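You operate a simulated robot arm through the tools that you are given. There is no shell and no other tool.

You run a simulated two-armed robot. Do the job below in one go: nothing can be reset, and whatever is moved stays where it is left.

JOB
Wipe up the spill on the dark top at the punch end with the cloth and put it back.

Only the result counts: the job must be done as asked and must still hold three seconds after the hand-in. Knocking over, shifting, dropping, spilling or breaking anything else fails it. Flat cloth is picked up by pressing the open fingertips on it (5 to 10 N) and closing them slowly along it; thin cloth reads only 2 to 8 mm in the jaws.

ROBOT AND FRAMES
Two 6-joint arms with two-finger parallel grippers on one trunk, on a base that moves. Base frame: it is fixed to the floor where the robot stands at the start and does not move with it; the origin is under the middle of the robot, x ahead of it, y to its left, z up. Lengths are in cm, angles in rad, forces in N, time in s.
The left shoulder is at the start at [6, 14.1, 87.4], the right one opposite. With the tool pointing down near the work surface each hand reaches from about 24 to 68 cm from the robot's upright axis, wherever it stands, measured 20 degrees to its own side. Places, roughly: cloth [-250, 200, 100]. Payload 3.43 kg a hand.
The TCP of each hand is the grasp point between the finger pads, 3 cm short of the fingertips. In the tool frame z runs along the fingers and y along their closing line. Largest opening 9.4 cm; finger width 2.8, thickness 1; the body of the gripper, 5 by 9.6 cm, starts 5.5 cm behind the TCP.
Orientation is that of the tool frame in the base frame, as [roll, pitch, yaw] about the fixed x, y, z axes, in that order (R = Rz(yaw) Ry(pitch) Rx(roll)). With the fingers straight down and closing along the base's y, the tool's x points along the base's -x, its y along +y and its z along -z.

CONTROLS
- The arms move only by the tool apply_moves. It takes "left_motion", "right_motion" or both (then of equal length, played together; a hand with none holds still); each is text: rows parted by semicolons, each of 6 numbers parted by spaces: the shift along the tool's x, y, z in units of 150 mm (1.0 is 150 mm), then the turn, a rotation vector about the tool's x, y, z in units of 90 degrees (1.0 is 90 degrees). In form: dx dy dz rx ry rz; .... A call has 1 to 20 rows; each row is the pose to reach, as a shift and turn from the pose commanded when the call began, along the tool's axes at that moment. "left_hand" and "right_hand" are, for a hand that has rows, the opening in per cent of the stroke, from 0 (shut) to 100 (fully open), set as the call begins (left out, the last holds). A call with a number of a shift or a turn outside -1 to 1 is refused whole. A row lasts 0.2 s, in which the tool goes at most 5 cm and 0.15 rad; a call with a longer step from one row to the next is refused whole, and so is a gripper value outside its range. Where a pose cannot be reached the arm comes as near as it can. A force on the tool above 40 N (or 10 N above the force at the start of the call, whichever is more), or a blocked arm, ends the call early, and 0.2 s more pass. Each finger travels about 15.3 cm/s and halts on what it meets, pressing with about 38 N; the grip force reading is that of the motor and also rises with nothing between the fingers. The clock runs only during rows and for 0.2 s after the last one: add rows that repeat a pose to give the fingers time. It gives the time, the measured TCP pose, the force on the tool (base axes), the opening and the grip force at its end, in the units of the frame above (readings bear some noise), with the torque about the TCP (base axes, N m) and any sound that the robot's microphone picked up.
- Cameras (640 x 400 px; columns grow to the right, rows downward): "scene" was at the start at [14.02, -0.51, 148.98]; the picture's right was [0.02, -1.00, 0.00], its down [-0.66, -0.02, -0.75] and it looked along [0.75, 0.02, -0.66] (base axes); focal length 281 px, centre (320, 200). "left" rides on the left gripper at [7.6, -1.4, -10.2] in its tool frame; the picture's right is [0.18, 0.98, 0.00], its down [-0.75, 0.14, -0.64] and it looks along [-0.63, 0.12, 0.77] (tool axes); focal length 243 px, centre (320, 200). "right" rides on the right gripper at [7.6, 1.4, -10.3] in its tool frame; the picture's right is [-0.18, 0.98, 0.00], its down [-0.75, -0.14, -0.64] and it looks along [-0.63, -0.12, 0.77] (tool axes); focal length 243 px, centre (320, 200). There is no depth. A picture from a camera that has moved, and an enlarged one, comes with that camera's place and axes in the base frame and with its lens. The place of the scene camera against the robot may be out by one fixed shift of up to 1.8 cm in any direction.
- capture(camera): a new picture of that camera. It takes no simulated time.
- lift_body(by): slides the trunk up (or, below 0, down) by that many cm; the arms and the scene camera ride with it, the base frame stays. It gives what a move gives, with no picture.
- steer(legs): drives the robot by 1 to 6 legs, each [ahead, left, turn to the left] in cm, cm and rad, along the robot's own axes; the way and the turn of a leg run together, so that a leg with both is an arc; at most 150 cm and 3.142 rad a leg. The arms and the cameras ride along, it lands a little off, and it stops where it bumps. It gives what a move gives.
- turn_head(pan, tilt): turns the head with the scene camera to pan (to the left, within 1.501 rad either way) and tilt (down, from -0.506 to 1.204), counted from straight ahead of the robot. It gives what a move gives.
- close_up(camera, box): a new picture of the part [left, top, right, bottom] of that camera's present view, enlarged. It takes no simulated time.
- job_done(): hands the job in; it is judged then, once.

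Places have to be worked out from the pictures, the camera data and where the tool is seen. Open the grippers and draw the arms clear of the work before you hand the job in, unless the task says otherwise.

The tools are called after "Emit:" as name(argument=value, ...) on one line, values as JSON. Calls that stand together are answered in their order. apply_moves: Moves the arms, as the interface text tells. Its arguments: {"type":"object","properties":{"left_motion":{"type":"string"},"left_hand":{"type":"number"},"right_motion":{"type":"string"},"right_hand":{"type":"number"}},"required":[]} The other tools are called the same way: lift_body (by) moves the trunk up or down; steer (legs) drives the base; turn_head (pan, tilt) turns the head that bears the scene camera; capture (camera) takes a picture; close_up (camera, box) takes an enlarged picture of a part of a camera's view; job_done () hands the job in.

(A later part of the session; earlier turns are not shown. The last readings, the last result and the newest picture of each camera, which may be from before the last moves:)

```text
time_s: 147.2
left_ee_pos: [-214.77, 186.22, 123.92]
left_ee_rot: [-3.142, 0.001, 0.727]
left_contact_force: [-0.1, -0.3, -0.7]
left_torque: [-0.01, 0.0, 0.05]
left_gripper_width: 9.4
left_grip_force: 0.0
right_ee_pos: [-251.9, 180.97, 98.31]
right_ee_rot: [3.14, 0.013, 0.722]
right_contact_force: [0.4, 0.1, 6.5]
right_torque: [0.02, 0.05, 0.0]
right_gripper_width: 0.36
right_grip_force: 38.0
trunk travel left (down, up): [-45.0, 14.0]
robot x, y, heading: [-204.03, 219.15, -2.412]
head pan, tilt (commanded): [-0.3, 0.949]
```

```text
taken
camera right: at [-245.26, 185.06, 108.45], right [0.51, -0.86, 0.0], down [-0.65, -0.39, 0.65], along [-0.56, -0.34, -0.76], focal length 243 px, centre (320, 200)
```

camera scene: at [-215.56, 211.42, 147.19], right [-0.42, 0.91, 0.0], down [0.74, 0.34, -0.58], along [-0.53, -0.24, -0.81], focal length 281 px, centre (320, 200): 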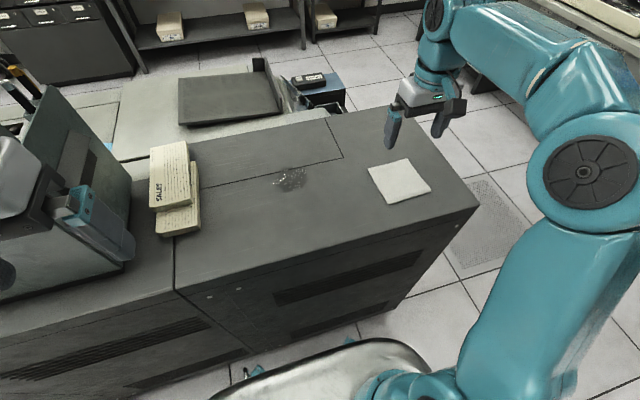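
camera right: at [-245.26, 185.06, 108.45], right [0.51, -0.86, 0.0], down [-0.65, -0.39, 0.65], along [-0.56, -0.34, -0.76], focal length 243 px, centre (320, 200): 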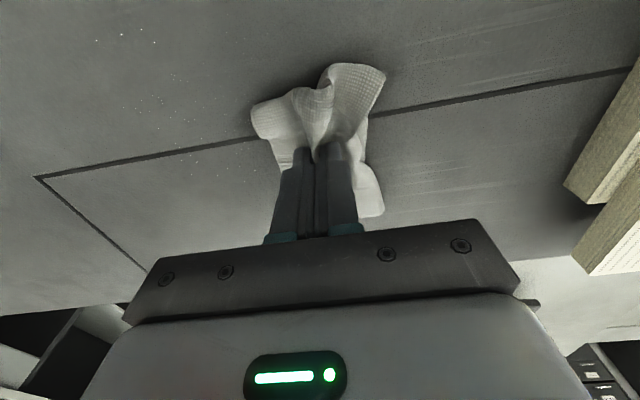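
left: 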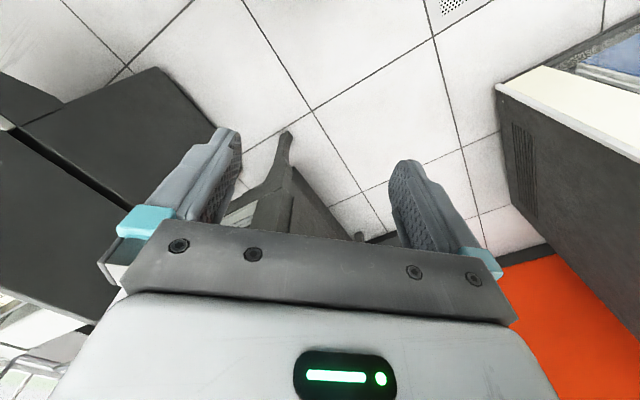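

Just a few droplets remain, mostly right of centre. Now cross-strokes (near–far), stepping from left to right.

Emit:
apply_moves(right_motion="0.15 0 0.002 0 0 0; 0.3 0 0.002 0 0 0; 0.45 0 0.002 0 0 0; 0.6 0 0.002 0 0 0; 0.73 0 0.002 0 0 0; 0.73 -0.107 0.002 0 0 0; 0.6 -0.107 0.002 0 0 0; 0.45 -0.107 0.002 0 0 0; 0.3 -0.107 0.002 0 0 0; 0.15 -0.107 0.002 0 0 0; 0 -0.107 0.002 0 0 0; 0 -0.213 0.002 0 0 0; 0.15 -0.213 0.002 0 0 0; 0.3 -0.213 0.002 0 0 0; 0.45 -0.213 0.002 0 0 0; 0.6 -0.213 0.002 0 0 0; 0.73 -0.213 0.002 0 0 0; 0.73 -0.32 0.002 0 0 0; 0.73 -0.32 0.002 0 0 0")

Emit:
close_up(camera="scene", box=[200, 130, 360, 230])

```text
time_s: 151.2
left_ee_pos: [-214.84, 186.05, 123.89]
left_ee_rot: [3.141, 0.001, 0.727]
left_contact_force: [0.3, -0.2, 0.8]
left_torque: [0.01, -0.01, 0.0]
left_gripper_width: 9.42
left_grip_force: 0.1
right_ee_pos: [-246.74, 192.01, 98.3]
right_ee_rot: [3.135, 0.018, 0.721]
right_contact_force: [5.5, 1.2, 18.9]
right_torque: [0.05, -0.13, 0.0]
right_gripper_width: 0.34
right_grip_force: 37.9
trunk travel left (down, up): [-45.0, 14.0]
robot x, y, heading: [-204.08, 219.33, -2.413]
head pan, tilt (commanded): [-0.3, 0.949]
stopped in row 19 (right hand): the force on the tool passed its limit at 41 N (the readings are from after the stop); the commanded pose is now the measured one
```

```text
4.00 times, centred on (280, 180) of scene
camera zoom: at [-215.52, 211.54, 147.16], right [-0.42, 0.91, 0.0], down [0.74, 0.34, -0.58], along [-0.53, -0.24, -0.81], focal length 1124 px, centre (480, 280)
```

zoom: 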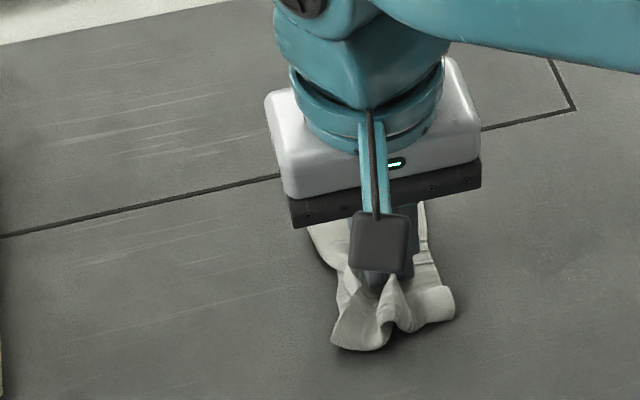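

Force hit the limit at the near end; I back off slightly and continue the cross strokes over the right half.

Emit:
apply_moves(right_motion="0 0 -0.01 0 0 0; -0.15 0 -0.01 0 0 0; -0.3 0 -0.01 0 0 0; -0.45 0 -0.01 0 0 0; -0.6 0 -0.01 0 0 0; -0.75 0 -0.01 0 0 0; -0.75 -0.107 -0.01 0 0 0; -0.6 -0.107 -0.01 0 0 0; -0.45 -0.107 -0.01 0 0 0; -0.3 -0.107 -0.01 0 0 0; -0.15 -0.107 -0.01 0 0 0; 0 -0.107 -0.01 0 0 0; 0 -0.107 -0.01 0 0 0")

```text
time_s: 154.0
left_ee_pos: [-214.74, 186.08, 123.87]
left_ee_rot: [-3.142, -0.002, 0.728]
left_contact_force: [0.0, -0.1, -0.8]
left_torque: [0.01, -0.04, 0.04]
left_gripper_width: 9.4
left_grip_force: 0.1
right_ee_pos: [-247.88, 193.14, 98.49]
right_ee_rot: [3.139, 0.015, 0.721]
right_contact_force: [-0.6, 0.6, 6.8]
right_torque: [-0.03, 0.05, -0.01]
right_gripper_width: 0.34
right_grip_force: 38.1
trunk travel left (down, up): [-45.0, 14.0]
robot x, y, heading: [-204.05, 219.15, -2.414]
head pan, tilt (commanded): [-0.3, 0.949]
```

Force 7 N, good. Two to three more cross strokes further right.

Emit:
apply_moves(right_motion="0 -0.107 0 0 0 0; -0.15 -0.107 0 0 0 0; -0.3 -0.107 0 0 0 0; -0.45 -0.107 0 0 0 0; -0.6 -0.107 0 0 0 0; -0.78 -0.107 0 0 0 0; -0.78 -0.213 0 0 0 0; -0.6 -0.213 0 0 0 0; -0.45 -0.213 0 0 0 0; -0.3 -0.213 0 0 0 0; -0.15 -0.213 0 0 0 0; 0 -0.213 0 0 0 0; 0 -0.32 0 0 0 0; -0.15 -0.32 0 0 0 0; -0.3 -0.32 0 0 0 0; -0.45 -0.32 0 0 0 0; -0.6 -0.32 0 0 0 0; -0.75 -0.32 0 0 0 0; -0.75 -0.32 0 0 0 0")

Emit:
close_up(camera="scene", box=[220, 140, 340, 215])

Emit:
capture(camera="right")

```text
time_s: 158.0
left_ee_pos: [-214.74, 186.06, 123.94]
left_ee_rot: [-3.142, -0.001, 0.725]
left_contact_force: [0.4, 0.0, 0.2]
left_torque: [-0.01, 0.0, 0.04]
left_gripper_width: 9.39
left_grip_force: 0.1
right_ee_pos: [-259.64, 189.5, 98.4]
right_ee_rot: [3.138, 0.016, 0.72]
right_contact_force: [0.2, 0.3, 3.5]
right_torque: [-0.03, 0.04, 0.0]
right_gripper_width: 0.36
right_grip_force: 38.3
trunk travel left (down, up): [-45.0, 14.0]
robot x, y, heading: [-204.23, 219.15, -2.407]
head pan, tilt (commanded): [-0.3, 0.949]
```

```text
5.33 times, centred on (280, 178) of scene
camera zoom: at [-215.45, 211.51, 147.2], right [-0.42, 0.91, 0.0], down [0.74, 0.34, -0.58], along [-0.53, -0.24, -0.81], focal length 1499 px, centre (533, 320)
```

zoom: 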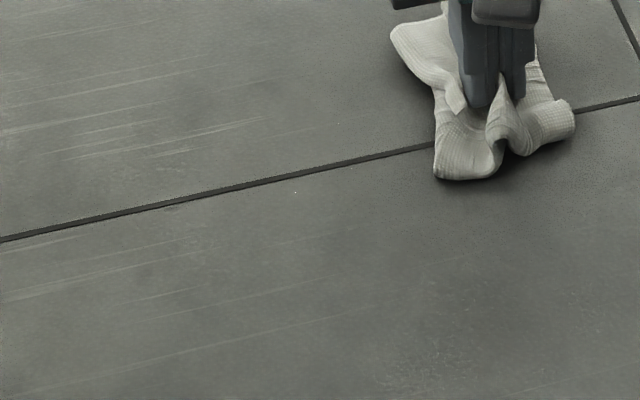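

```text
taken
camera right: at [-252.91, 193.67, 108.47], right [0.51, -0.86, 0.01], down [-0.65, -0.38, 0.65], along [-0.56, -0.34, -0.76], focal length 243 px, centre (320, 200)
```

right: 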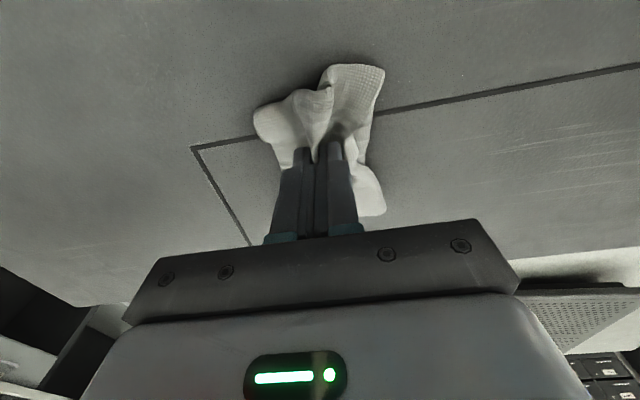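

Nearly clean: only one tiny glint at about x≈−2,y≈1 remains. A few more lateral strokes over the centre with a bit more pressure.

Emit:
apply_moves(right_motion="0.1 0 0.004 0 0 0; 0.1 0.15 0.004 0 0 0; 0.1 0.3 0.004 0 0 0; 0.1 0.45 0.004 0 0 0; 0.1 0.6 0.004 0 0 0; 0.1 0.75 0.004 0 0 0; 0.2 0.8 0.004 0 0 0; 0.2 0.65 0.004 0 0 0; 0.2 0.5 0.004 0 0 0; 0.2 0.35 0.004 0 0 0; 0.2 0.2 0.004 0 0 0; 0.3 0.1 0.004 0 0 0; 0.3 0.25 0.004 0 0 0; 0.3 0.4 0.004 0 0 0; 0.3 0.55 0.004 0 0 0; 0.3 0.7 0.004 0 0 0; 0.3 0.85 0.004 0 0 0; 0.3 0.85 0.004 0 0 0")

Emit:
apply_moves(right_motion="0.1 0 0 0 0 0; 0.1 -0.15 0 0 0 0; 0.1 -0.3 0 0 0 0; 0.1 -0.45 0 0 0 0; 0.1 -0.6 0 0 0 0; 0.1 -0.75 0 0 0 0; 0.1 -0.85 -0.1 0 0 0; 0.1 -0.9 -0.3 0 0 0; 0.1 -0.95 -0.5 0 0 0; 0.1 -1.0 -0.5 0 0 0; 0.1 -1.0 -0.5 0 0 0")

Emit:
close_up(camera="scene", box=[220, 140, 340, 215])

Emit:
capture(camera="right")

```text
time_s: 161.8
left_ee_pos: [-214.72, 186.16, 123.93]
left_ee_rot: [-3.142, 0.002, 0.725]
left_contact_force: [-0.2, 0.7, -0.8]
left_torque: [0.0, -0.01, -0.03]
left_gripper_width: 9.41
left_grip_force: 0.1
right_ee_pos: [-247.61, 182.67, 98.22]
right_ee_rot: [3.137, 0.015, 0.721]
right_contact_force: [-2.5, 2.8, 14.5]
right_torque: [0.05, 0.06, -0.01]
right_gripper_width: 0.35
right_grip_force: 37.9
trunk travel left (down, up): [-45.0, 14.0]
robot x, y, heading: [-204.03, 219.2, -2.411]
head pan, tilt (commanded): [-0.3, 0.949]
```

```text
time_s: 164.2
left_ee_pos: [-214.87, 185.98, 123.9]
left_ee_rot: [3.141, 0.001, 0.725]
left_contact_force: [1.0, 0.4, 0.1]
left_torque: [0.0, 0.0, 0.01]
left_gripper_width: 9.4
left_grip_force: 0.0
right_ee_pos: [-256.45, 195.09, 105.78]
right_ee_rot: [3.137, 0.015, 0.72]
right_contact_force: [0.0, 0.5, -0.2]
right_torque: [0.05, -0.02, -0.01]
right_gripper_width: 0.37
right_grip_force: 37.7
trunk travel left (down, up): [-45.0, 14.0]
robot x, y, heading: [-203.86, 219.3, -2.413]
head pan, tilt (commanded): [-0.3, 0.949]
```

```text
5.33 times, centred on (280, 178) of scene
camera zoom: at [-215.58, 211.46, 147.19], right [-0.42, 0.91, 0.0], down [0.74, 0.34, -0.58], along [-0.53, -0.24, -0.81], focal length 1499 px, centre (533, 320)
```

zoom: 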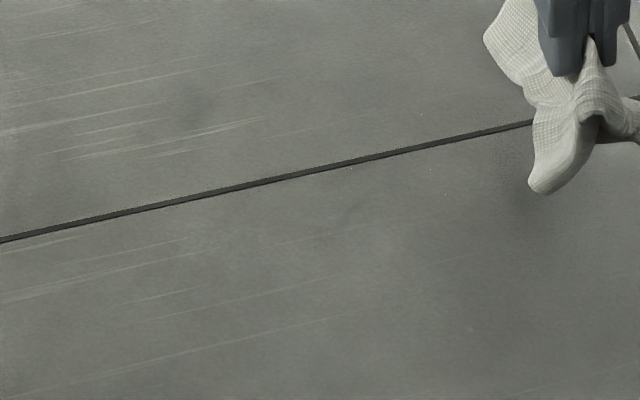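

```text
taken
camera right: at [-249.71, 199.21, 115.78], right [0.51, -0.86, 0.01], down [-0.65, -0.38, 0.65], along [-0.56, -0.34, -0.76], focal length 243 px, centre (320, 200)
```

right: 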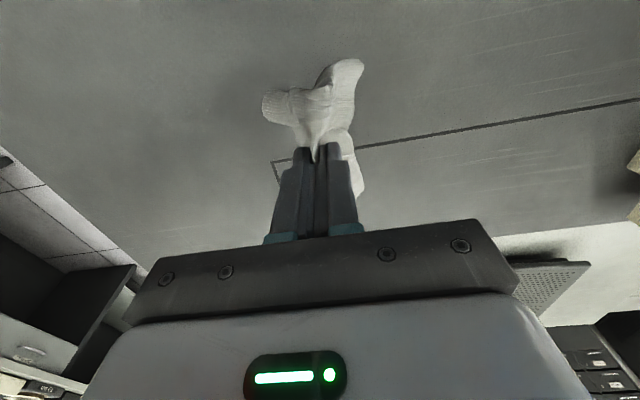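

Practically clean; a few pin-point specks remain near the right-far part. Let me zoom in carefully over the whole region including where film might have been dragged.

Emit:
close_up(camera="scene", box=[195, 145, 275, 195])

Emit:
close_up(camera="scene", box=[255, 150, 335, 200])

Emit:
close_up(camera="scene", box=[220, 185, 340, 260])

Emit:
close_up(camera="right", box=[380, 20, 620, 170])

```text
8.00 times, centred on (235, 170) of scene
camera zoom: at [-215.58, 211.46, 147.19], right [-0.42, 0.91, 0.0], down [0.74, 0.34, -0.58], along [-0.53, -0.24, -0.81], focal length 2248 px, centre (1000, 440)
```

zoom: 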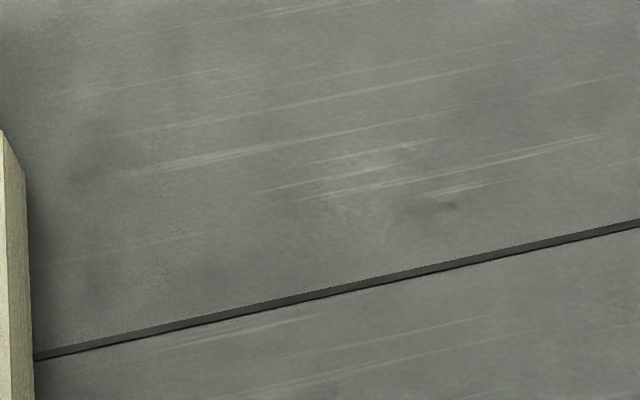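

```text
8.00 times, centred on (295, 175) of scene
camera zoom: at [-215.58, 211.46, 147.19], right [-0.42, 0.91, 0.0], down [0.74, 0.34, -0.58], along [-0.53, -0.24, -0.81], focal length 2248 px, centre (520, 400)
```

zoom: 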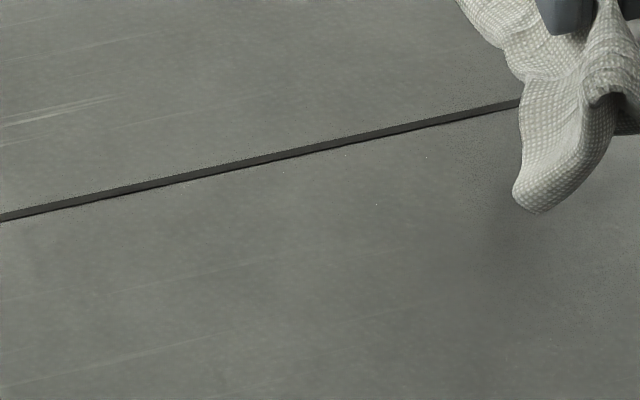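

```text
5.33 times, centred on (280, 222) of scene
camera zoom: at [-215.58, 211.46, 147.19], right [-0.42, 0.91, 0.0], down [0.74, 0.34, -0.58], along [-0.53, -0.24, -0.81], focal length 1499 px, centre (533, 80)
```

zoom: 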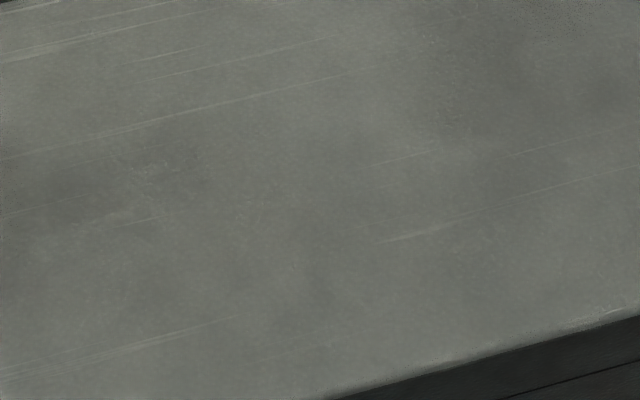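

```text
2.67 times, centred on (500, 95) of right
camera zoom: at [-249.71, 199.21, 115.78], right [0.51, -0.86, 0.01], down [-0.65, -0.38, 0.65], along [-0.56, -0.34, -0.76], focal length 647 px, centre (-160, 480)
```

zoom: 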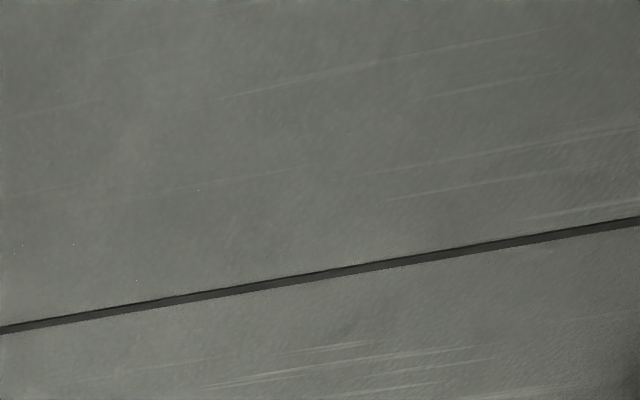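

Very clean with just a few specks. One more light pass over that part for safety: setting the cloth down at its right edge again.

Emit:
apply_moves(right_motion="-0.03 0.08 0.1 0 0 0; -0.06 0.16 0.25 0 0 0; -0.06 0.16 0.4 0 0 0; -0.06 0.16 0.46 0 0 0; -0.06 0.16 0.485 0 0 0; -0.06 0.16 0.495 0 0 0; -0.06 0.16 0.495 0 0 0")

```text
time_s: 165.8
left_ee_pos: [-214.71, 186.15, 123.91]
left_ee_rot: [3.141, 0.001, 0.727]
left_contact_force: [-0.7, 0.4, 0.5]
left_torque: [0.02, 0.01, 0.0]
left_gripper_width: 9.4
left_grip_force: 0.1
right_ee_pos: [-255.52, 192.64, 98.4]
right_ee_rot: [3.136, 0.016, 0.72]
right_contact_force: [-1.6, -1.3, 9.2]
right_torque: [-0.07, 0.01, 0.01]
right_gripper_width: 0.37
right_grip_force: 37.9
trunk travel left (down, up): [-45.0, 14.0]
robot x, y, heading: [-204.03, 219.0, -2.411]
head pan, tilt (commanded): [-0.3, 0.949]
```

9 N. Final raster of strokes over the far-right region.

Emit:
apply_moves(right_motion="0 0.14 0 0 0 0; 0 0.28 0 0 0 0; 0 0.42 0 0 0 0; 0 0.56 0 0 0 0; 0 0.7 0 0 0 0; -0.1 0.7 -0.001 0 0 0; -0.1 0.56 -0.001 0 0 0; -0.1 0.42 -0.001 0 0 0; -0.1 0.28 -0.001 0 0 0; -0.1 0.14 -0.001 0 0 0; -0.1 0 -0.001 0 0 0; -0.2 0 -0.002 0 0 0; -0.2 0.14 -0.002 0 0 0; -0.2 0.28 -0.002 0 0 0; -0.2 0.42 -0.002 0 0 0; -0.2 0.56 -0.002 0 0 0; -0.2 0.7 -0.002 0 0 0; -0.3 0.6 -0.003 0 0 0; -0.3 0.45 -0.003 0 0 0; -0.3 0.3 -0.003 0 0 0")

Emit:
apply_moves(right_motion="0 -0.15 0 0 0 0; 0 -0.3 0 0 0 0; 0 -0.3 0 0 0 0; 0 -0.35 -0.1 0 0 0; 0 -0.4 -0.3 0 0 0; 0.1 -0.55 -0.5 0 0 0; 0.2 -0.7 -0.5 0 0 0; 0.2 -0.7 -0.5 0 0 0")

Emit:
close_up(camera="scene", box=[230, 140, 350, 215])

Emit:
capture(camera="scene")

Emit:
capture(camera="right")

```text
time_s: 170.0
left_ee_pos: [-214.79, 186.15, 123.86]
left_ee_rot: [-3.141, 0.001, 0.727]
left_contact_force: [0.2, 0.0, -1.4]
left_torque: [0.02, -0.01, -0.02]
left_gripper_width: 9.4
left_grip_force: 0.0
right_ee_pos: [-256.04, 186.41, 98.42]
right_ee_rot: [3.138, 0.015, 0.724]
right_contact_force: [1.7, -0.2, 3.6]
right_torque: [-0.04, 0.02, 0.0]
right_gripper_width: 0.35
right_grip_force: 37.5
trunk travel left (down, up): [-45.0, 14.0]
robot x, y, heading: [-204.02, 219.34, -2.411]
head pan, tilt (commanded): [-0.3, 0.949]
```

```text
time_s: 171.8
left_ee_pos: [-214.82, 186.08, 123.88]
left_ee_rot: [3.141, 0.0, 0.727]
left_contact_force: [-0.1, 0.2, -0.3]
left_torque: [0.0, 0.04, -0.01]
left_gripper_width: 9.39
left_grip_force: 0.1
right_ee_pos: [-260.64, 196.23, 105.93]
right_ee_rot: [3.139, 0.013, 0.722]
right_contact_force: [0.7, -0.1, -0.8]
right_torque: [0.01, 0.01, 0.0]
right_gripper_width: 0.35
right_grip_force: 37.7
trunk travel left (down, up): [-45.0, 14.0]
robot x, y, heading: [-204.21, 219.38, -2.408]
head pan, tilt (commanded): [-0.3, 0.949]
```

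```text
5.33 times, centred on (290, 178) of scene
camera zoom: at [-215.56, 211.4, 147.18], right [-0.42, 0.91, 0.0], down [0.74, 0.34, -0.58], along [-0.53, -0.24, -0.81], focal length 1499 px, centre (480, 320)
```

zoom: 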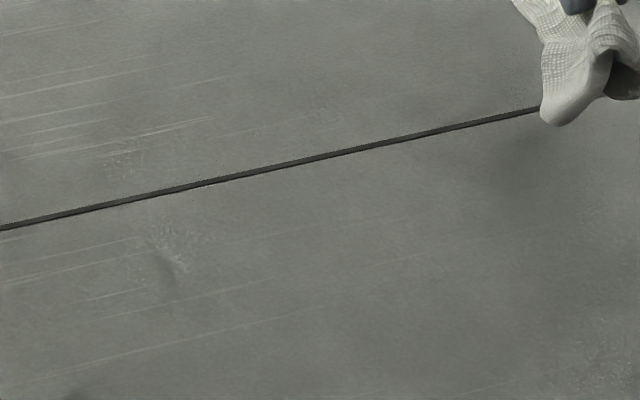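

```text
taken
camera scene: at [-215.56, 211.4, 147.18], right [-0.42, 0.91, 0.0], down [0.74, 0.34, -0.58], along [-0.53, -0.24, -0.81], focal length 281 px, centre (320, 200)
```

scene: 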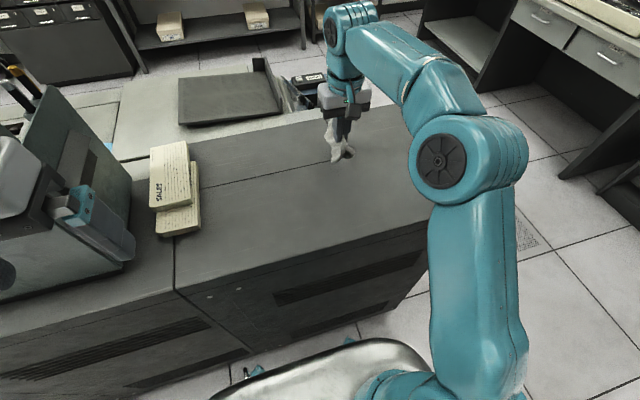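

```text
taken
camera right: at [-253.99, 200.28, 115.9], right [0.51, -0.86, 0.01], down [-0.65, -0.38, 0.65], along [-0.56, -0.34, -0.76], focal length 243 px, centre (320, 200)
```

right: 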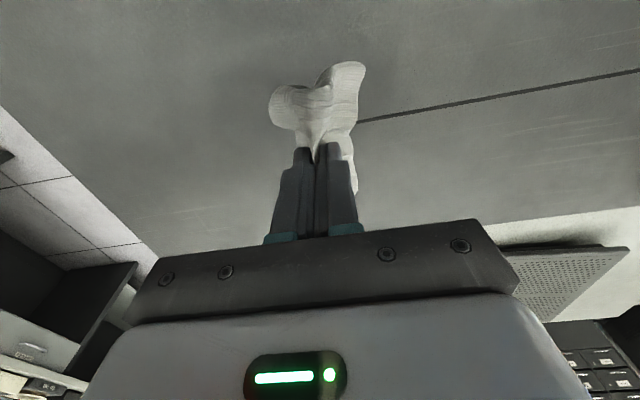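

All specks are gone. Now I carry the cloth back over its original spot (TCP ≈(-261.7,211.1)).

Emit:
apply_moves(right_motion="0.15 -0.2 0 0 0 0; 0.3 -0.4 0 0 0 0; 0.46 -0.6 0 0 0 0; 0.61 -0.78 0 0 0 0; 0.61 -0.78 0.15 0 0 0; 0.61 -0.78 0.3 0 0 0; 0.61 -0.78 0.4 0 0 0; 0.61 -0.78 0.4 0 0 0")

Emit:
close_up(camera="scene", box=[320, 90, 480, 220])

```text
time_s: 173.6
left_ee_pos: [-214.62, 186.22, 123.92]
left_ee_rot: [-3.141, 0.004, 0.727]
left_contact_force: [0.3, 1.1, 0.6]
left_torque: [-0.02, 0.02, 0.0]
left_gripper_width: 9.4
left_grip_force: 0.1
right_ee_pos: [-261.51, 211.1, 99.69]
right_ee_rot: [3.136, 0.014, 0.72]
right_contact_force: [-0.2, 0.4, 0.2]
right_torque: [-0.02, 0.02, 0.01]
right_gripper_width: 0.36
right_grip_force: 38.2
trunk travel left (down, up): [-45.0, 14.0]
robot x, y, heading: [-204.0, 219.05, -2.408]
head pan, tilt (commanded): [-0.3, 0.949]
```

```text
3.08 times, centred on (400, 155) of scene
camera zoom: at [-215.46, 211.57, 147.2], right [-0.42, 0.91, 0.0], down [0.74, 0.34, -0.58], along [-0.53, -0.24, -0.81], focal length 865 px, centre (74, 338)
```

zoom: 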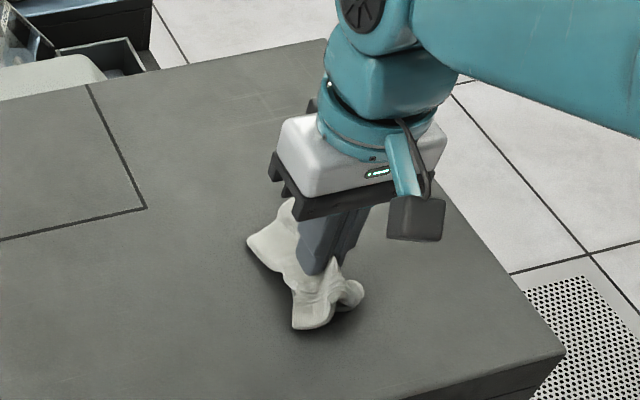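

Right over the original spot. Lower to light contact, then open slowly so the cloth spreads out.

Emit:
apply_moves(right_motion="0 0 0.03 0 0 0; 0 0 0.06 0 0 0; 0 0 0.08 0 0 0; 0 0 0.085 0 0 0; 0 0 0.085 0 0 0")

```text
time_s: 174.8
left_ee_pos: [-214.72, 186.12, 123.85]
left_ee_rot: [-3.14, 0.001, 0.727]
left_contact_force: [0.0, -0.1, 1.1]
left_torque: [0.02, 0.0, 0.01]
left_gripper_width: 9.41
left_grip_force: 0.0
right_ee_pos: [-261.39, 211.01, 98.51]
right_ee_rot: [3.138, 0.014, 0.721]
right_contact_force: [-1.2, -0.8, 5.0]
right_torque: [-0.06, 0.02, -0.01]
right_gripper_width: 0.34
right_grip_force: 37.9
trunk travel left (down, up): [-45.0, 14.0]
robot x, y, heading: [-204.38, 219.26, -2.407]
head pan, tilt (commanded): [-0.3, 0.949]
```

Contact at 5 N. Now opening slowly in steps while pressing lightly to lay the cloth out.

Emit:
apply_moves(right_motion="0 0 0 0 0 0; 0 0 0 0 0 0", right_hand=8)

Emit:
apply_moves(right_motion="0 0 0 0 0 0; 0 0 0 0 0 0", right_hand=16)

Emit:
apply_moves(right_motion="0 0 0 0 0 0; 0 0 0 0 0 0", right_hand=24)

Emit:
capture(camera="right")

Emit:
close_up(camera="scene", box=[320, 90, 480, 220])

```text
time_s: 175.4
left_ee_pos: [-214.68, 186.17, 123.98]
left_ee_rot: [-3.142, 0.001, 0.726]
left_contact_force: [-0.9, 0.8, 0.2]
left_torque: [0.03, 0.0, -0.01]
left_gripper_width: 9.4
left_grip_force: 0.1
right_ee_pos: [-261.5, 211.01, 98.33]
right_ee_rot: [3.137, 0.016, 0.72]
right_contact_force: [-0.5, -0.5, 4.0]
right_torque: [-0.06, -0.02, 0.01]
right_gripper_width: 0.81
right_grip_force: 0.1
trunk travel left (down, up): [-45.0, 14.0]
robot x, y, heading: [-204.36, 219.2, -2.409]
head pan, tilt (commanded): [-0.3, 0.949]
```

```text
time_s: 176.0
left_ee_pos: [-214.71, 186.05, 123.88]
left_ee_rot: [3.141, 0.0, 0.725]
left_contact_force: [-0.4, 0.0, 0.1]
left_torque: [0.01, -0.02, 0.02]
left_gripper_width: 9.42
left_grip_force: 0.1
right_ee_pos: [-261.43, 211.06, 98.5]
right_ee_rot: [3.137, 0.014, 0.722]
right_contact_force: [-0.4, 0.4, 0.8]
right_torque: [0.01, -0.06, -0.01]
right_gripper_width: 1.46
right_grip_force: 0.1
trunk travel left (down, up): [-45.0, 14.0]
robot x, y, heading: [-204.29, 219.7, -2.41]
head pan, tilt (commanded): [-0.3, 0.949]
```

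```text
time_s: 176.6
left_ee_pos: [-214.65, 186.12, 123.99]
left_ee_rot: [3.141, -0.001, 0.726]
left_contact_force: [0.4, -0.1, -0.6]
left_torque: [-0.01, 0.0, 0.0]
left_gripper_width: 9.39
left_grip_force: 0.0
right_ee_pos: [-261.3, 211.01, 98.46]
right_ee_rot: [3.139, 0.013, 0.722]
right_contact_force: [0.1, 0.5, 0.8]
right_torque: [0.01, 0.01, 0.01]
right_gripper_width: 2.21
right_grip_force: 0.1
trunk travel left (down, up): [-45.0, 14.0]
robot x, y, heading: [-204.47, 219.35, -2.407]
head pan, tilt (commanded): [-0.3, 0.949]
```

```text
taken
camera right: at [-254.72, 215.08, 108.53], right [0.51, -0.86, 0.01], down [-0.65, -0.38, 0.65], along [-0.56, -0.34, -0.76], focal length 243 px, centre (320, 200)
```

right: 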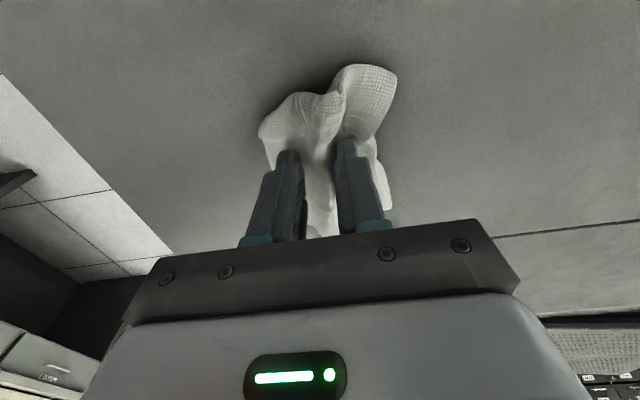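

```text
3.08 times, centred on (400, 155) of scene
camera zoom: at [-215.51, 211.47, 147.19], right [-0.42, 0.91, 0.0], down [0.74, 0.34, -0.58], along [-0.53, -0.24, -0.81], focal length 865 px, centre (74, 338)
```

zoom: 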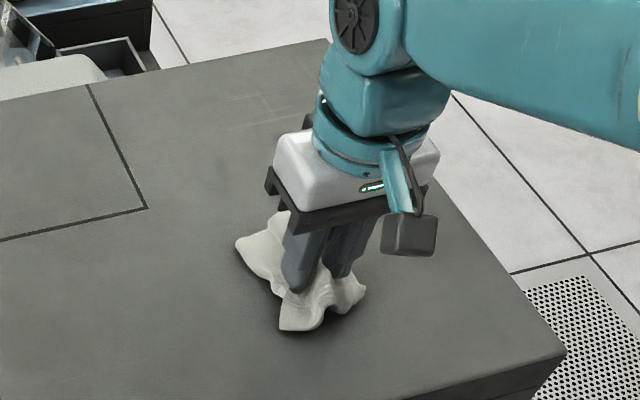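

Cloth released between the tips but still bunched. I press a bit more (~6 N) and keep opening to drag it back flat.

Emit:
apply_moves(right_motion="0 0 0.005 0 0 0; 0 0 0.01 0 0 0; 0 0 0.01 0 0 0")

Emit:
apply_moves(right_motion="0 0 0 0 0 0; 0 0 0 0 0 0", right_hand=31)

Emit:
apply_moves(right_motion="0 0 0 0 0 0; 0 0 0 0 0 0", right_hand=38)

Emit:
capture(camera="right")

```text
time_s: 177.4
left_ee_pos: [-214.79, 186.02, 123.83]
left_ee_rot: [3.142, 0.0, 0.726]
left_contact_force: [0.2, -0.2, 0.0]
left_torque: [0.03, 0.02, 0.0]
left_gripper_width: 9.39
left_grip_force: 0.0
right_ee_pos: [-261.37, 211.03, 98.28]
right_ee_rot: [3.139, 0.014, 0.721]
right_contact_force: [0.4, 0.4, 4.9]
right_torque: [-0.04, -0.05, -0.02]
right_gripper_width: 2.22
right_grip_force: 0.1
trunk travel left (down, up): [-45.0, 14.0]
robot x, y, heading: [-204.17, 219.16, -2.411]
head pan, tilt (commanded): [-0.3, 0.949]
```

```text
time_s: 178.0
left_ee_pos: [-214.64, 185.97, 123.86]
left_ee_rot: [3.142, 0.0, 0.726]
left_contact_force: [0.5, -0.1, -0.3]
left_torque: [0.02, -0.01, 0.05]
left_gripper_width: 9.4
left_grip_force: 0.1
right_ee_pos: [-261.41, 210.97, 98.37]
right_ee_rot: [3.138, 0.016, 0.721]
right_contact_force: [-0.3, 0.9, 5.4]
right_torque: [-0.03, -0.02, 0.0]
right_gripper_width: 2.85
right_grip_force: 0.1
trunk travel left (down, up): [-45.0, 14.0]
robot x, y, heading: [-204.27, 219.18, -2.406]
head pan, tilt (commanded): [-0.3, 0.949]
```

```text
time_s: 178.6
left_ee_pos: [-214.62, 185.99, 123.89]
left_ee_rot: [3.141, -0.001, 0.727]
left_contact_force: [0.9, 0.2, 0.7]
left_torque: [0.0, -0.04, 0.02]
left_gripper_width: 9.4
left_grip_force: 0.1
right_ee_pos: [-261.42, 211.04, 98.43]
right_ee_rot: [3.139, 0.015, 0.721]
right_contact_force: [-0.9, 0.6, 4.7]
right_torque: [-0.03, -0.05, 0.02]
right_gripper_width: 3.48
right_grip_force: 0.1
trunk travel left (down, up): [-45.0, 14.0]
robot x, y, heading: [-203.79, 219.22, -2.412]
head pan, tilt (commanded): [-0.3, 0.949]
```

```text
taken
camera right: at [-254.72, 215.08, 108.41], right [0.51, -0.86, 0.01], down [-0.65, -0.38, 0.65], along [-0.56, -0.34, -0.76], focal length 243 px, centre (320, 200)
```

right: 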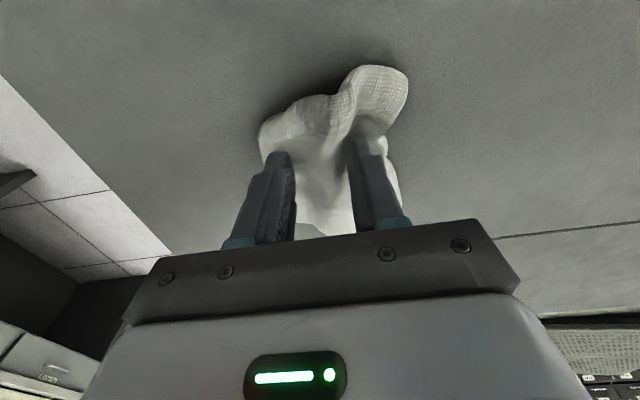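

The cloth is spreading out as the jaws open (≈5 N). Continue opening in steps.

Emit:
apply_moves(right_motion="0 0 0.002 0 0 0; 0 0 0.002 0 0 0", right_hand=45)

Emit:
apply_moves(right_motion="0 0 0 0 0 0; 0 0 0 0 0 0", right_hand=52)

Emit:
apply_moves(right_motion="0 0 0 0 0 0; 0 0 0 0 0 0", right_hand=60)

Emit:
apply_moves(right_motion="0 0 0 0 0 0; 0 0 0 0 0 0", right_hand=68)

Emit:
capture(camera="right")

Emit:
close_up(camera="scene", box=[320, 90, 480, 220])

```text
time_s: 179.2
left_ee_pos: [-214.74, 186.15, 123.92]
left_ee_rot: [-3.139, 0.001, 0.725]
left_contact_force: [-0.3, 0.1, 0.2]
left_torque: [-0.01, 0.0, 0.02]
left_gripper_width: 9.41
left_grip_force: 0.0
right_ee_pos: [-261.44, 211.06, 98.27]
right_ee_rot: [3.137, 0.014, 0.722]
right_contact_force: [-0.1, 1.7, 8.0]
right_torque: [-0.09, -0.14, 0.01]
right_gripper_width: 4.15
right_grip_force: 0.0
trunk travel left (down, up): [-45.0, 14.0]
robot x, y, heading: [-204.12, 219.32, -2.414]
head pan, tilt (commanded): [-0.3, 0.949]
```

```text
time_s: 179.8
left_ee_pos: [-214.75, 186.1, 123.92]
left_ee_rot: [-3.141, -0.001, 0.725]
left_contact_force: [0.4, 0.0, -1.0]
left_torque: [0.0, 0.02, -0.01]
left_gripper_width: 9.42
left_grip_force: 0.0
right_ee_pos: [-261.48, 210.98, 98.32]
right_ee_rot: [3.137, 0.014, 0.721]
right_contact_force: [-1.3, 1.6, 7.8]
right_torque: [-0.1, -0.13, 0.01]
right_gripper_width: 4.77
right_grip_force: 0.1
trunk travel left (down, up): [-45.0, 14.0]
robot x, y, heading: [-204.24, 219.13, -2.412]
head pan, tilt (commanded): [-0.3, 0.949]
```

```text
time_s: 180.4
left_ee_pos: [-214.78, 186.07, 124.01]
left_ee_rot: [-3.141, 0.002, 0.726]
left_contact_force: [-1.0, -0.4, -0.5]
left_torque: [0.0, -0.03, 0.02]
left_gripper_width: 9.43
left_grip_force: 0.0
right_ee_pos: [-261.31, 211.0, 98.27]
right_ee_rot: [3.139, 0.016, 0.719]
right_contact_force: [-1.9, 1.7, 9.3]
right_torque: [-0.15, -0.17, 0.01]
right_gripper_width: 5.55
right_grip_force: 0.1
trunk travel left (down, up): [-45.0, 14.0]
robot x, y, heading: [-204.25, 218.67, -2.412]
head pan, tilt (commanded): [-0.3, 0.949]
```

```text
time_s: 181.0
left_ee_pos: [-214.72, 186.13, 123.94]
left_ee_rot: [-3.142, 0.001, 0.726]
left_contact_force: [0.5, 0.0, 0.0]
left_torque: [0.02, 0.03, 0.03]
left_gripper_width: 9.39
left_grip_force: 0.1
right_ee_pos: [-261.46, 210.94, 98.37]
right_ee_rot: [3.136, 0.015, 0.722]
right_contact_force: [-1.1, 1.0, 9.7]
right_torque: [-0.21, -0.16, 0.0]
right_gripper_width: 6.27
right_grip_force: 0.0
trunk travel left (down, up): [-45.0, 14.0]
robot x, y, heading: [-204.04, 219.21, -2.41]
head pan, tilt (commanded): [-0.3, 0.949]
```

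```text
taken
camera right: at [-254.72, 215.09, 108.38], right [0.51, -0.86, 0.01], down [-0.65, -0.38, 0.65], along [-0.56, -0.34, -0.76], focal length 243 px, centre (320, 200)
```

right: 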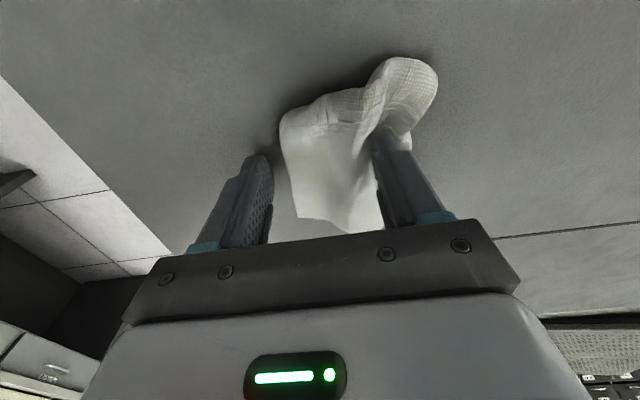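

```text
3.08 times, centred on (400, 155) of scene
camera zoom: at [-215.45, 211.51, 147.2], right [-0.42, 0.91, 0.0], down [0.74, 0.34, -0.58], along [-0.53, -0.24, -0.81], focal length 865 px, centre (74, 338)
```

zoom: 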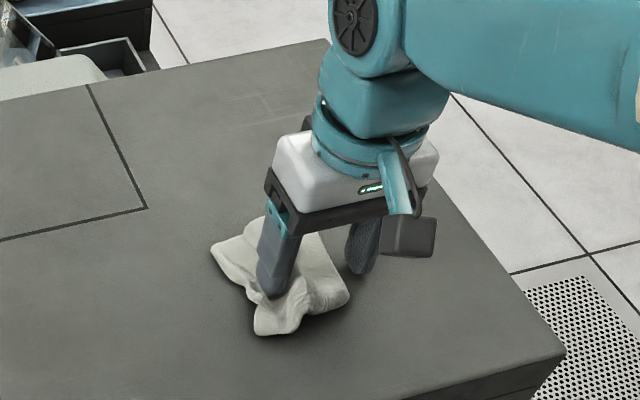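

The right finger slid off the cloth while the left one pulled it slightly left. I lift straight up and check how the cloth lies.

Emit:
apply_moves(right_motion="0 0 -0.05 0 0 0; 0 0 -0.2 0 0 0; 0 0 -0.4 0 0 0; 0 0 -0.6 0 0 0; 0 0 -0.8 0 0 0; 0 0 -0.8 0 0 0")

Emit:
capture(camera="right")

Emit:
close_up(camera="scene", box=[320, 110, 480, 220])

```text
time_s: 182.4
left_ee_pos: [-214.86, 186.05, 124.02]
left_ee_rot: [3.14, 0.0, 0.728]
left_contact_force: [-0.4, -0.2, 0.2]
left_torque: [-0.01, -0.04, 0.02]
left_gripper_width: 9.39
left_grip_force: 0.0
right_ee_pos: [-261.34, 211.13, 110.32]
right_ee_rot: [3.139, 0.014, 0.721]
right_contact_force: [-0.3, -0.4, 0.5]
right_torque: [-0.01, 0.02, 0.01]
right_gripper_width: 6.39
right_grip_force: 0.2
trunk travel left (down, up): [-45.0, 14.0]
robot x, y, heading: [-203.97, 219.37, -2.414]
head pan, tilt (commanded): [-0.3, 0.949]
```

```text
taken
camera right: at [-254.65, 215.16, 120.37], right [0.51, -0.86, 0.01], down [-0.65, -0.38, 0.65], along [-0.56, -0.34, -0.76], focal length 243 px, centre (320, 200)
```

right: 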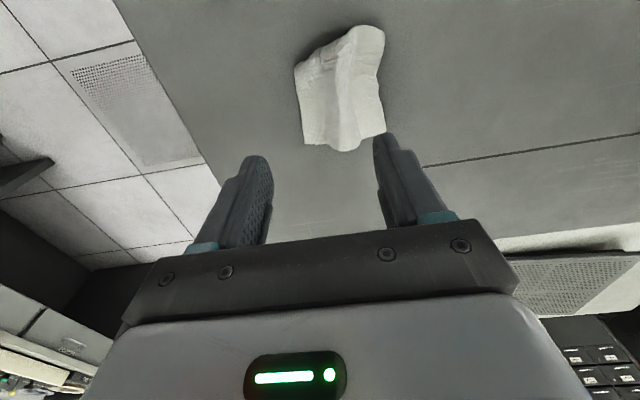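

```text
3.64 times, centred on (400, 165) of scene
camera zoom: at [-215.53, 211.47, 147.19], right [-0.42, 0.91, 0.0], down [0.74, 0.34, -0.58], along [-0.53, -0.24, -0.81], focal length 1022 px, centre (29, 327)
```

zoom: 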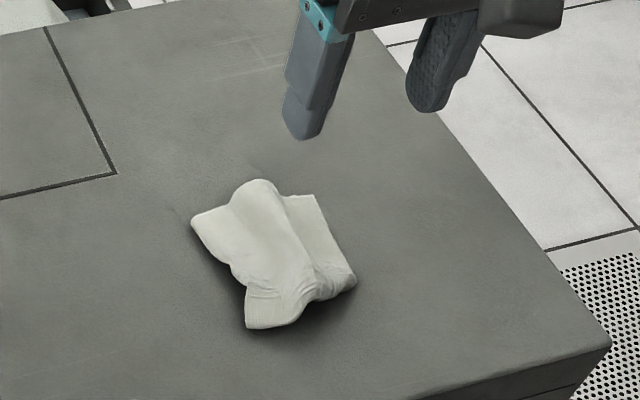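

The cloth lies about 2.3 cm left of its original place and is rumpled on its right side. I'll close the fingers, press gently on its right part and drag it to the right to flatten and recentre it.

Emit:
apply_moves(right_motion="-0.05 -0.05 0.1 0 0 0; -0.05 -0.05 0.3 0 0 0; -0.05 -0.05 0.5 0 0 0; -0.05 -0.05 0.65 0 0 0; -0.05 -0.05 0.72 0 0 0; -0.05 -0.05 0.72 0 0 0", right_hand=0)

Emit:
close_up(camera="scene", box=[320, 110, 480, 220])

Emit:
capture(camera="right")

```text
time_s: 183.8
left_ee_pos: [-214.89, 186.09, 123.93]
left_ee_rot: [-3.14, 0.0, 0.727]
left_contact_force: [-0.7, -0.2, 0.0]
left_torque: [-0.01, -0.04, 0.03]
left_gripper_width: 9.42
left_grip_force: 0.1
right_ee_pos: [-262.61, 210.97, 99.41]
right_ee_rot: [3.139, 0.014, 0.719]
right_contact_force: [0.4, -0.2, 0.3]
right_torque: [-0.03, -0.02, -0.01]
right_gripper_width: 0.0
right_grip_force: 32.7
trunk travel left (down, up): [-45.0, 14.0]
robot x, y, heading: [-204.2, 218.98, -2.414]
head pan, tilt (commanded): [-0.3, 0.949]
```

```text
3.64 times, centred on (400, 165) of scene
camera zoom: at [-215.54, 211.45, 147.19], right [-0.42, 0.91, 0.0], down [0.74, 0.34, -0.58], along [-0.53, -0.24, -0.81], focal length 1022 px, centre (29, 327)
```

zoom: 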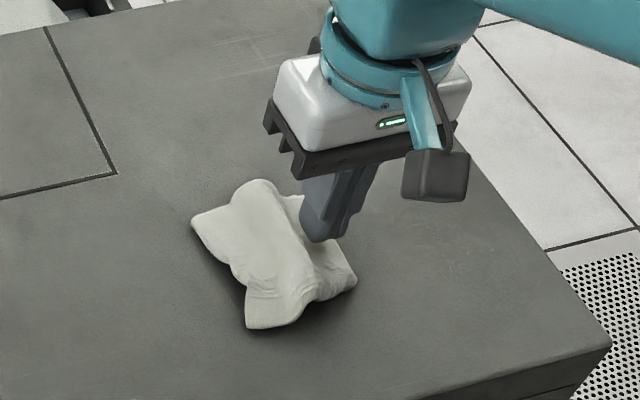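

```text
taken
camera right: at [-255.89, 215.05, 109.43], right [0.51, -0.86, 0.01], down [-0.65, -0.38, 0.65], along [-0.56, -0.34, -0.76], focal length 243 px, centre (320, 200)
```

right: 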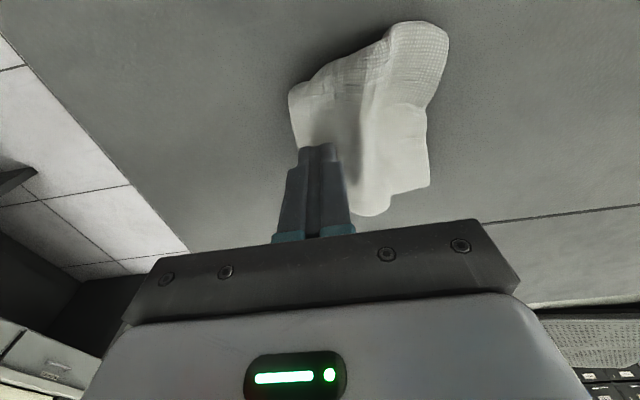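

The closed tips are above the right strip of the cloth. Lower to contact in small steps.

Emit:
apply_moves(right_motion="0 0 0.02 0 0 0; 0 0 0.04 0 0 0; 0 0 0.06 0 0 0; 0 0 0.065 0 0 0; 0 0 0.065 0 0 0")

```text
time_s: 185.0
left_ee_pos: [-214.65, 185.97, 123.86]
left_ee_rot: [-3.141, -0.001, 0.727]
left_contact_force: [-0.3, -0.4, -0.1]
left_torque: [0.0, 0.01, 0.0]
left_gripper_width: 9.39
left_grip_force: 0.0
right_ee_pos: [-262.52, 211.11, 98.63]
right_ee_rot: [3.14, 0.013, 0.72]
right_contact_force: [0.1, 0.3, 0.4]
right_torque: [0.02, 0.0, 0.0]
right_gripper_width: 0.0
right_grip_force: 33.0
trunk travel left (down, up): [-45.0, 14.0]
robot x, y, heading: [-203.91, 219.11, -2.412]
head pan, tilt (commanded): [-0.3, 0.949]
```

Emit:
apply_moves(right_motion="0 0 0.01 0 0 0; 0 0 0.02 0 0 0; 0 0 0.02 0 0 0")

```text
time_s: 185.8
left_ee_pos: [-214.82, 186.04, 123.86]
left_ee_rot: [-3.141, 0.0, 0.726]
left_contact_force: [0.3, -0.6, 0.2]
left_torque: [0.0, 0.01, -0.01]
left_gripper_width: 9.38
left_grip_force: 0.1
right_ee_pos: [-262.31, 211.15, 98.38]
right_ee_rot: [3.139, 0.014, 0.721]
right_contact_force: [1.1, -0.9, 0.7]
right_torque: [-0.01, -0.01, -0.01]
right_gripper_width: 0.0
right_grip_force: 32.6
trunk travel left (down, up): [-45.0, 14.0]
robot x, y, heading: [-203.95, 219.44, -2.406]
head pan, tilt (commanded): [-0.3, 0.949]
```

Emit:
apply_moves(right_motion="0 0 0.008 0 0 0; 0 0 0.012 0 0 0; 0 0 0.012 0 0 0")

```text
time_s: 186.6
left_ee_pos: [-214.72, 186.1, 123.89]
left_ee_rot: [-3.14, 0.0, 0.727]
left_contact_force: [-0.1, 0.2, 0.5]
left_torque: [0.01, 0.05, 0.04]
left_gripper_width: 9.4
left_grip_force: 0.0
right_ee_pos: [-262.55, 211.08, 98.16]
right_ee_rot: [3.138, 0.015, 0.722]
right_contact_force: [-0.5, 0.2, 8.0]
right_torque: [0.09, -0.02, 0.01]
right_gripper_width: 0.0
right_grip_force: 32.6
trunk travel left (down, up): [-45.0, 14.0]
robot x, y, heading: [-203.96, 219.58, -2.414]
head pan, tilt (commanded): [-0.3, 0.949]
```

8 N pressing on the right strip. Now drag slowly ~3 cm to the right, then lift.

Emit:
apply_moves(right_motion="0 -0.03 0 0 0 0; 0 -0.06 0 0 0 0; 0 -0.09 0 0 0 0; 0 -0.12 0 0 0 0; 0 -0.15 0 0 0 0; 0 -0.18 0 0 0 0; 0 -0.21 0 0 0 0; 0 -0.21 0 0 0 0")

Emit:
capture(camera="right")

Emit:
close_up(camera="scene", box=[320, 110, 480, 220])

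```text
time_s: 188.4
left_ee_pos: [-214.64, 186.04, 123.76]
left_ee_rot: [-3.139, 0.001, 0.726]
left_contact_force: [0.3, -0.2, 0.5]
left_torque: [0.0, 0.03, 0.0]
left_gripper_width: 9.41
left_grip_force: 0.1
right_ee_pos: [-264.44, 213.29, 98.21]
right_ee_rot: [3.137, 0.017, 0.722]
right_contact_force: [3.5, -2.2, 14.9]
right_torque: [0.07, -0.15, -0.03]
right_gripper_width: 0.0
right_grip_force: 33.1
trunk travel left (down, up): [-45.0, 14.0]
robot x, y, heading: [-204.45, 219.37, -2.413]
head pan, tilt (commanded): [-0.3, 0.949]
```

```text
taken
camera right: at [-257.8, 217.49, 108.22], right [0.51, -0.86, 0.01], down [-0.65, -0.38, 0.65], along [-0.56, -0.34, -0.76], focal length 243 px, centre (320, 200)
```

right: 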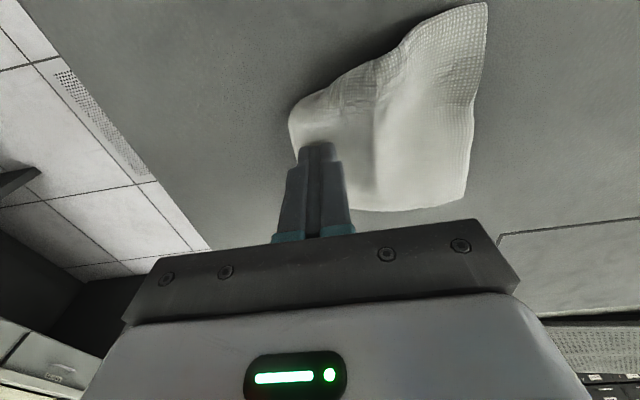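

```text
3.64 times, centred on (400, 165) of scene
camera zoom: at [-215.33, 211.44, 147.21], right [-0.42, 0.91, 0.0], down [0.74, 0.34, -0.58], along [-0.53, -0.24, -0.81], focal length 1022 px, centre (29, 327)
```

zoom: 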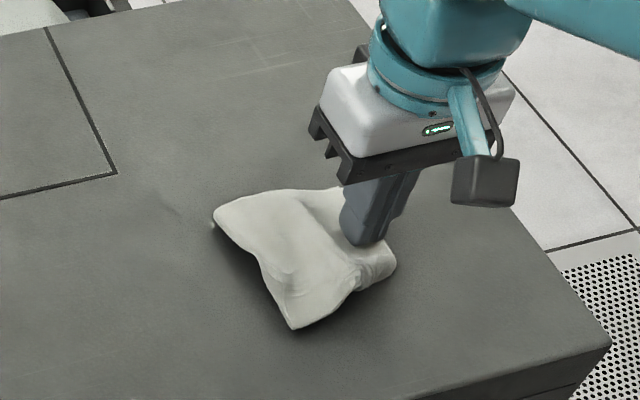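

Excellent — the cloth flattened and its left and near corners now match the original outline to within ~1 cm. I lift straight up and inspect.

Emit:
apply_moves(right_motion="0 0 -0.03 0 0 0; 0 0 -0.15 0 0 0; 0 0 -0.35 0 0 0; 0 0 -0.55 0 0 0; 0 0 -0.8 0 0 0; 0 0 -0.8 0 0 0")

Emit:
capture(camera="right")

Emit:
close_up(camera="scene", box=[320, 110, 480, 220])

```text
time_s: 189.8
left_ee_pos: [-214.88, 186.12, 123.85]
left_ee_rot: [3.141, 0.0, 0.725]
left_contact_force: [0.0, -0.5, 0.9]
left_torque: [-0.03, -0.01, -0.02]
left_gripper_width: 9.39
left_grip_force: 0.0
right_ee_pos: [-264.53, 213.27, 109.82]
right_ee_rot: [3.138, 0.014, 0.721]
right_contact_force: [0.1, -0.7, -0.8]
right_torque: [0.02, -0.03, 0.0]
right_gripper_width: 0.0
right_grip_force: 32.6
trunk travel left (down, up): [-45.0, 14.0]
robot x, y, heading: [-203.99, 219.3, -2.413]
head pan, tilt (commanded): [-0.3, 0.949]
```

```text
taken
camera right: at [-257.79, 217.38, 119.86], right [0.51, -0.86, 0.01], down [-0.65, -0.38, 0.65], along [-0.56, -0.34, -0.76], focal length 243 px, centre (320, 200)
```

right: 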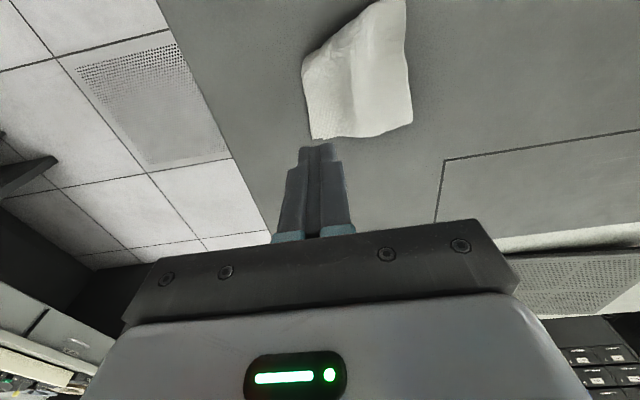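

```text
3.64 times, centred on (400, 165) of scene
camera zoom: at [-215.61, 211.43, 147.18], right [-0.42, 0.91, 0.0], down [0.74, 0.34, -0.58], along [-0.53, -0.24, -0.81], focal length 1022 px, centre (29, 327)
```

zoom: 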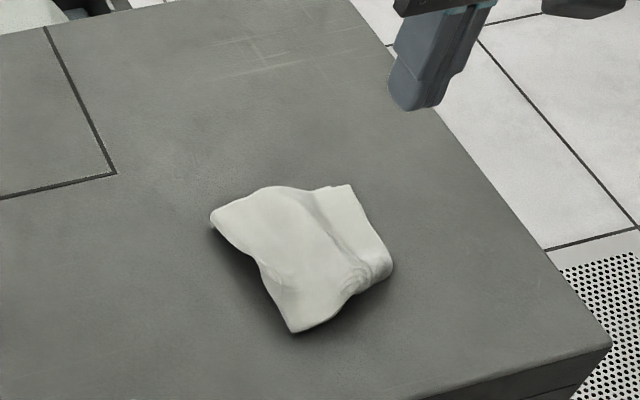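

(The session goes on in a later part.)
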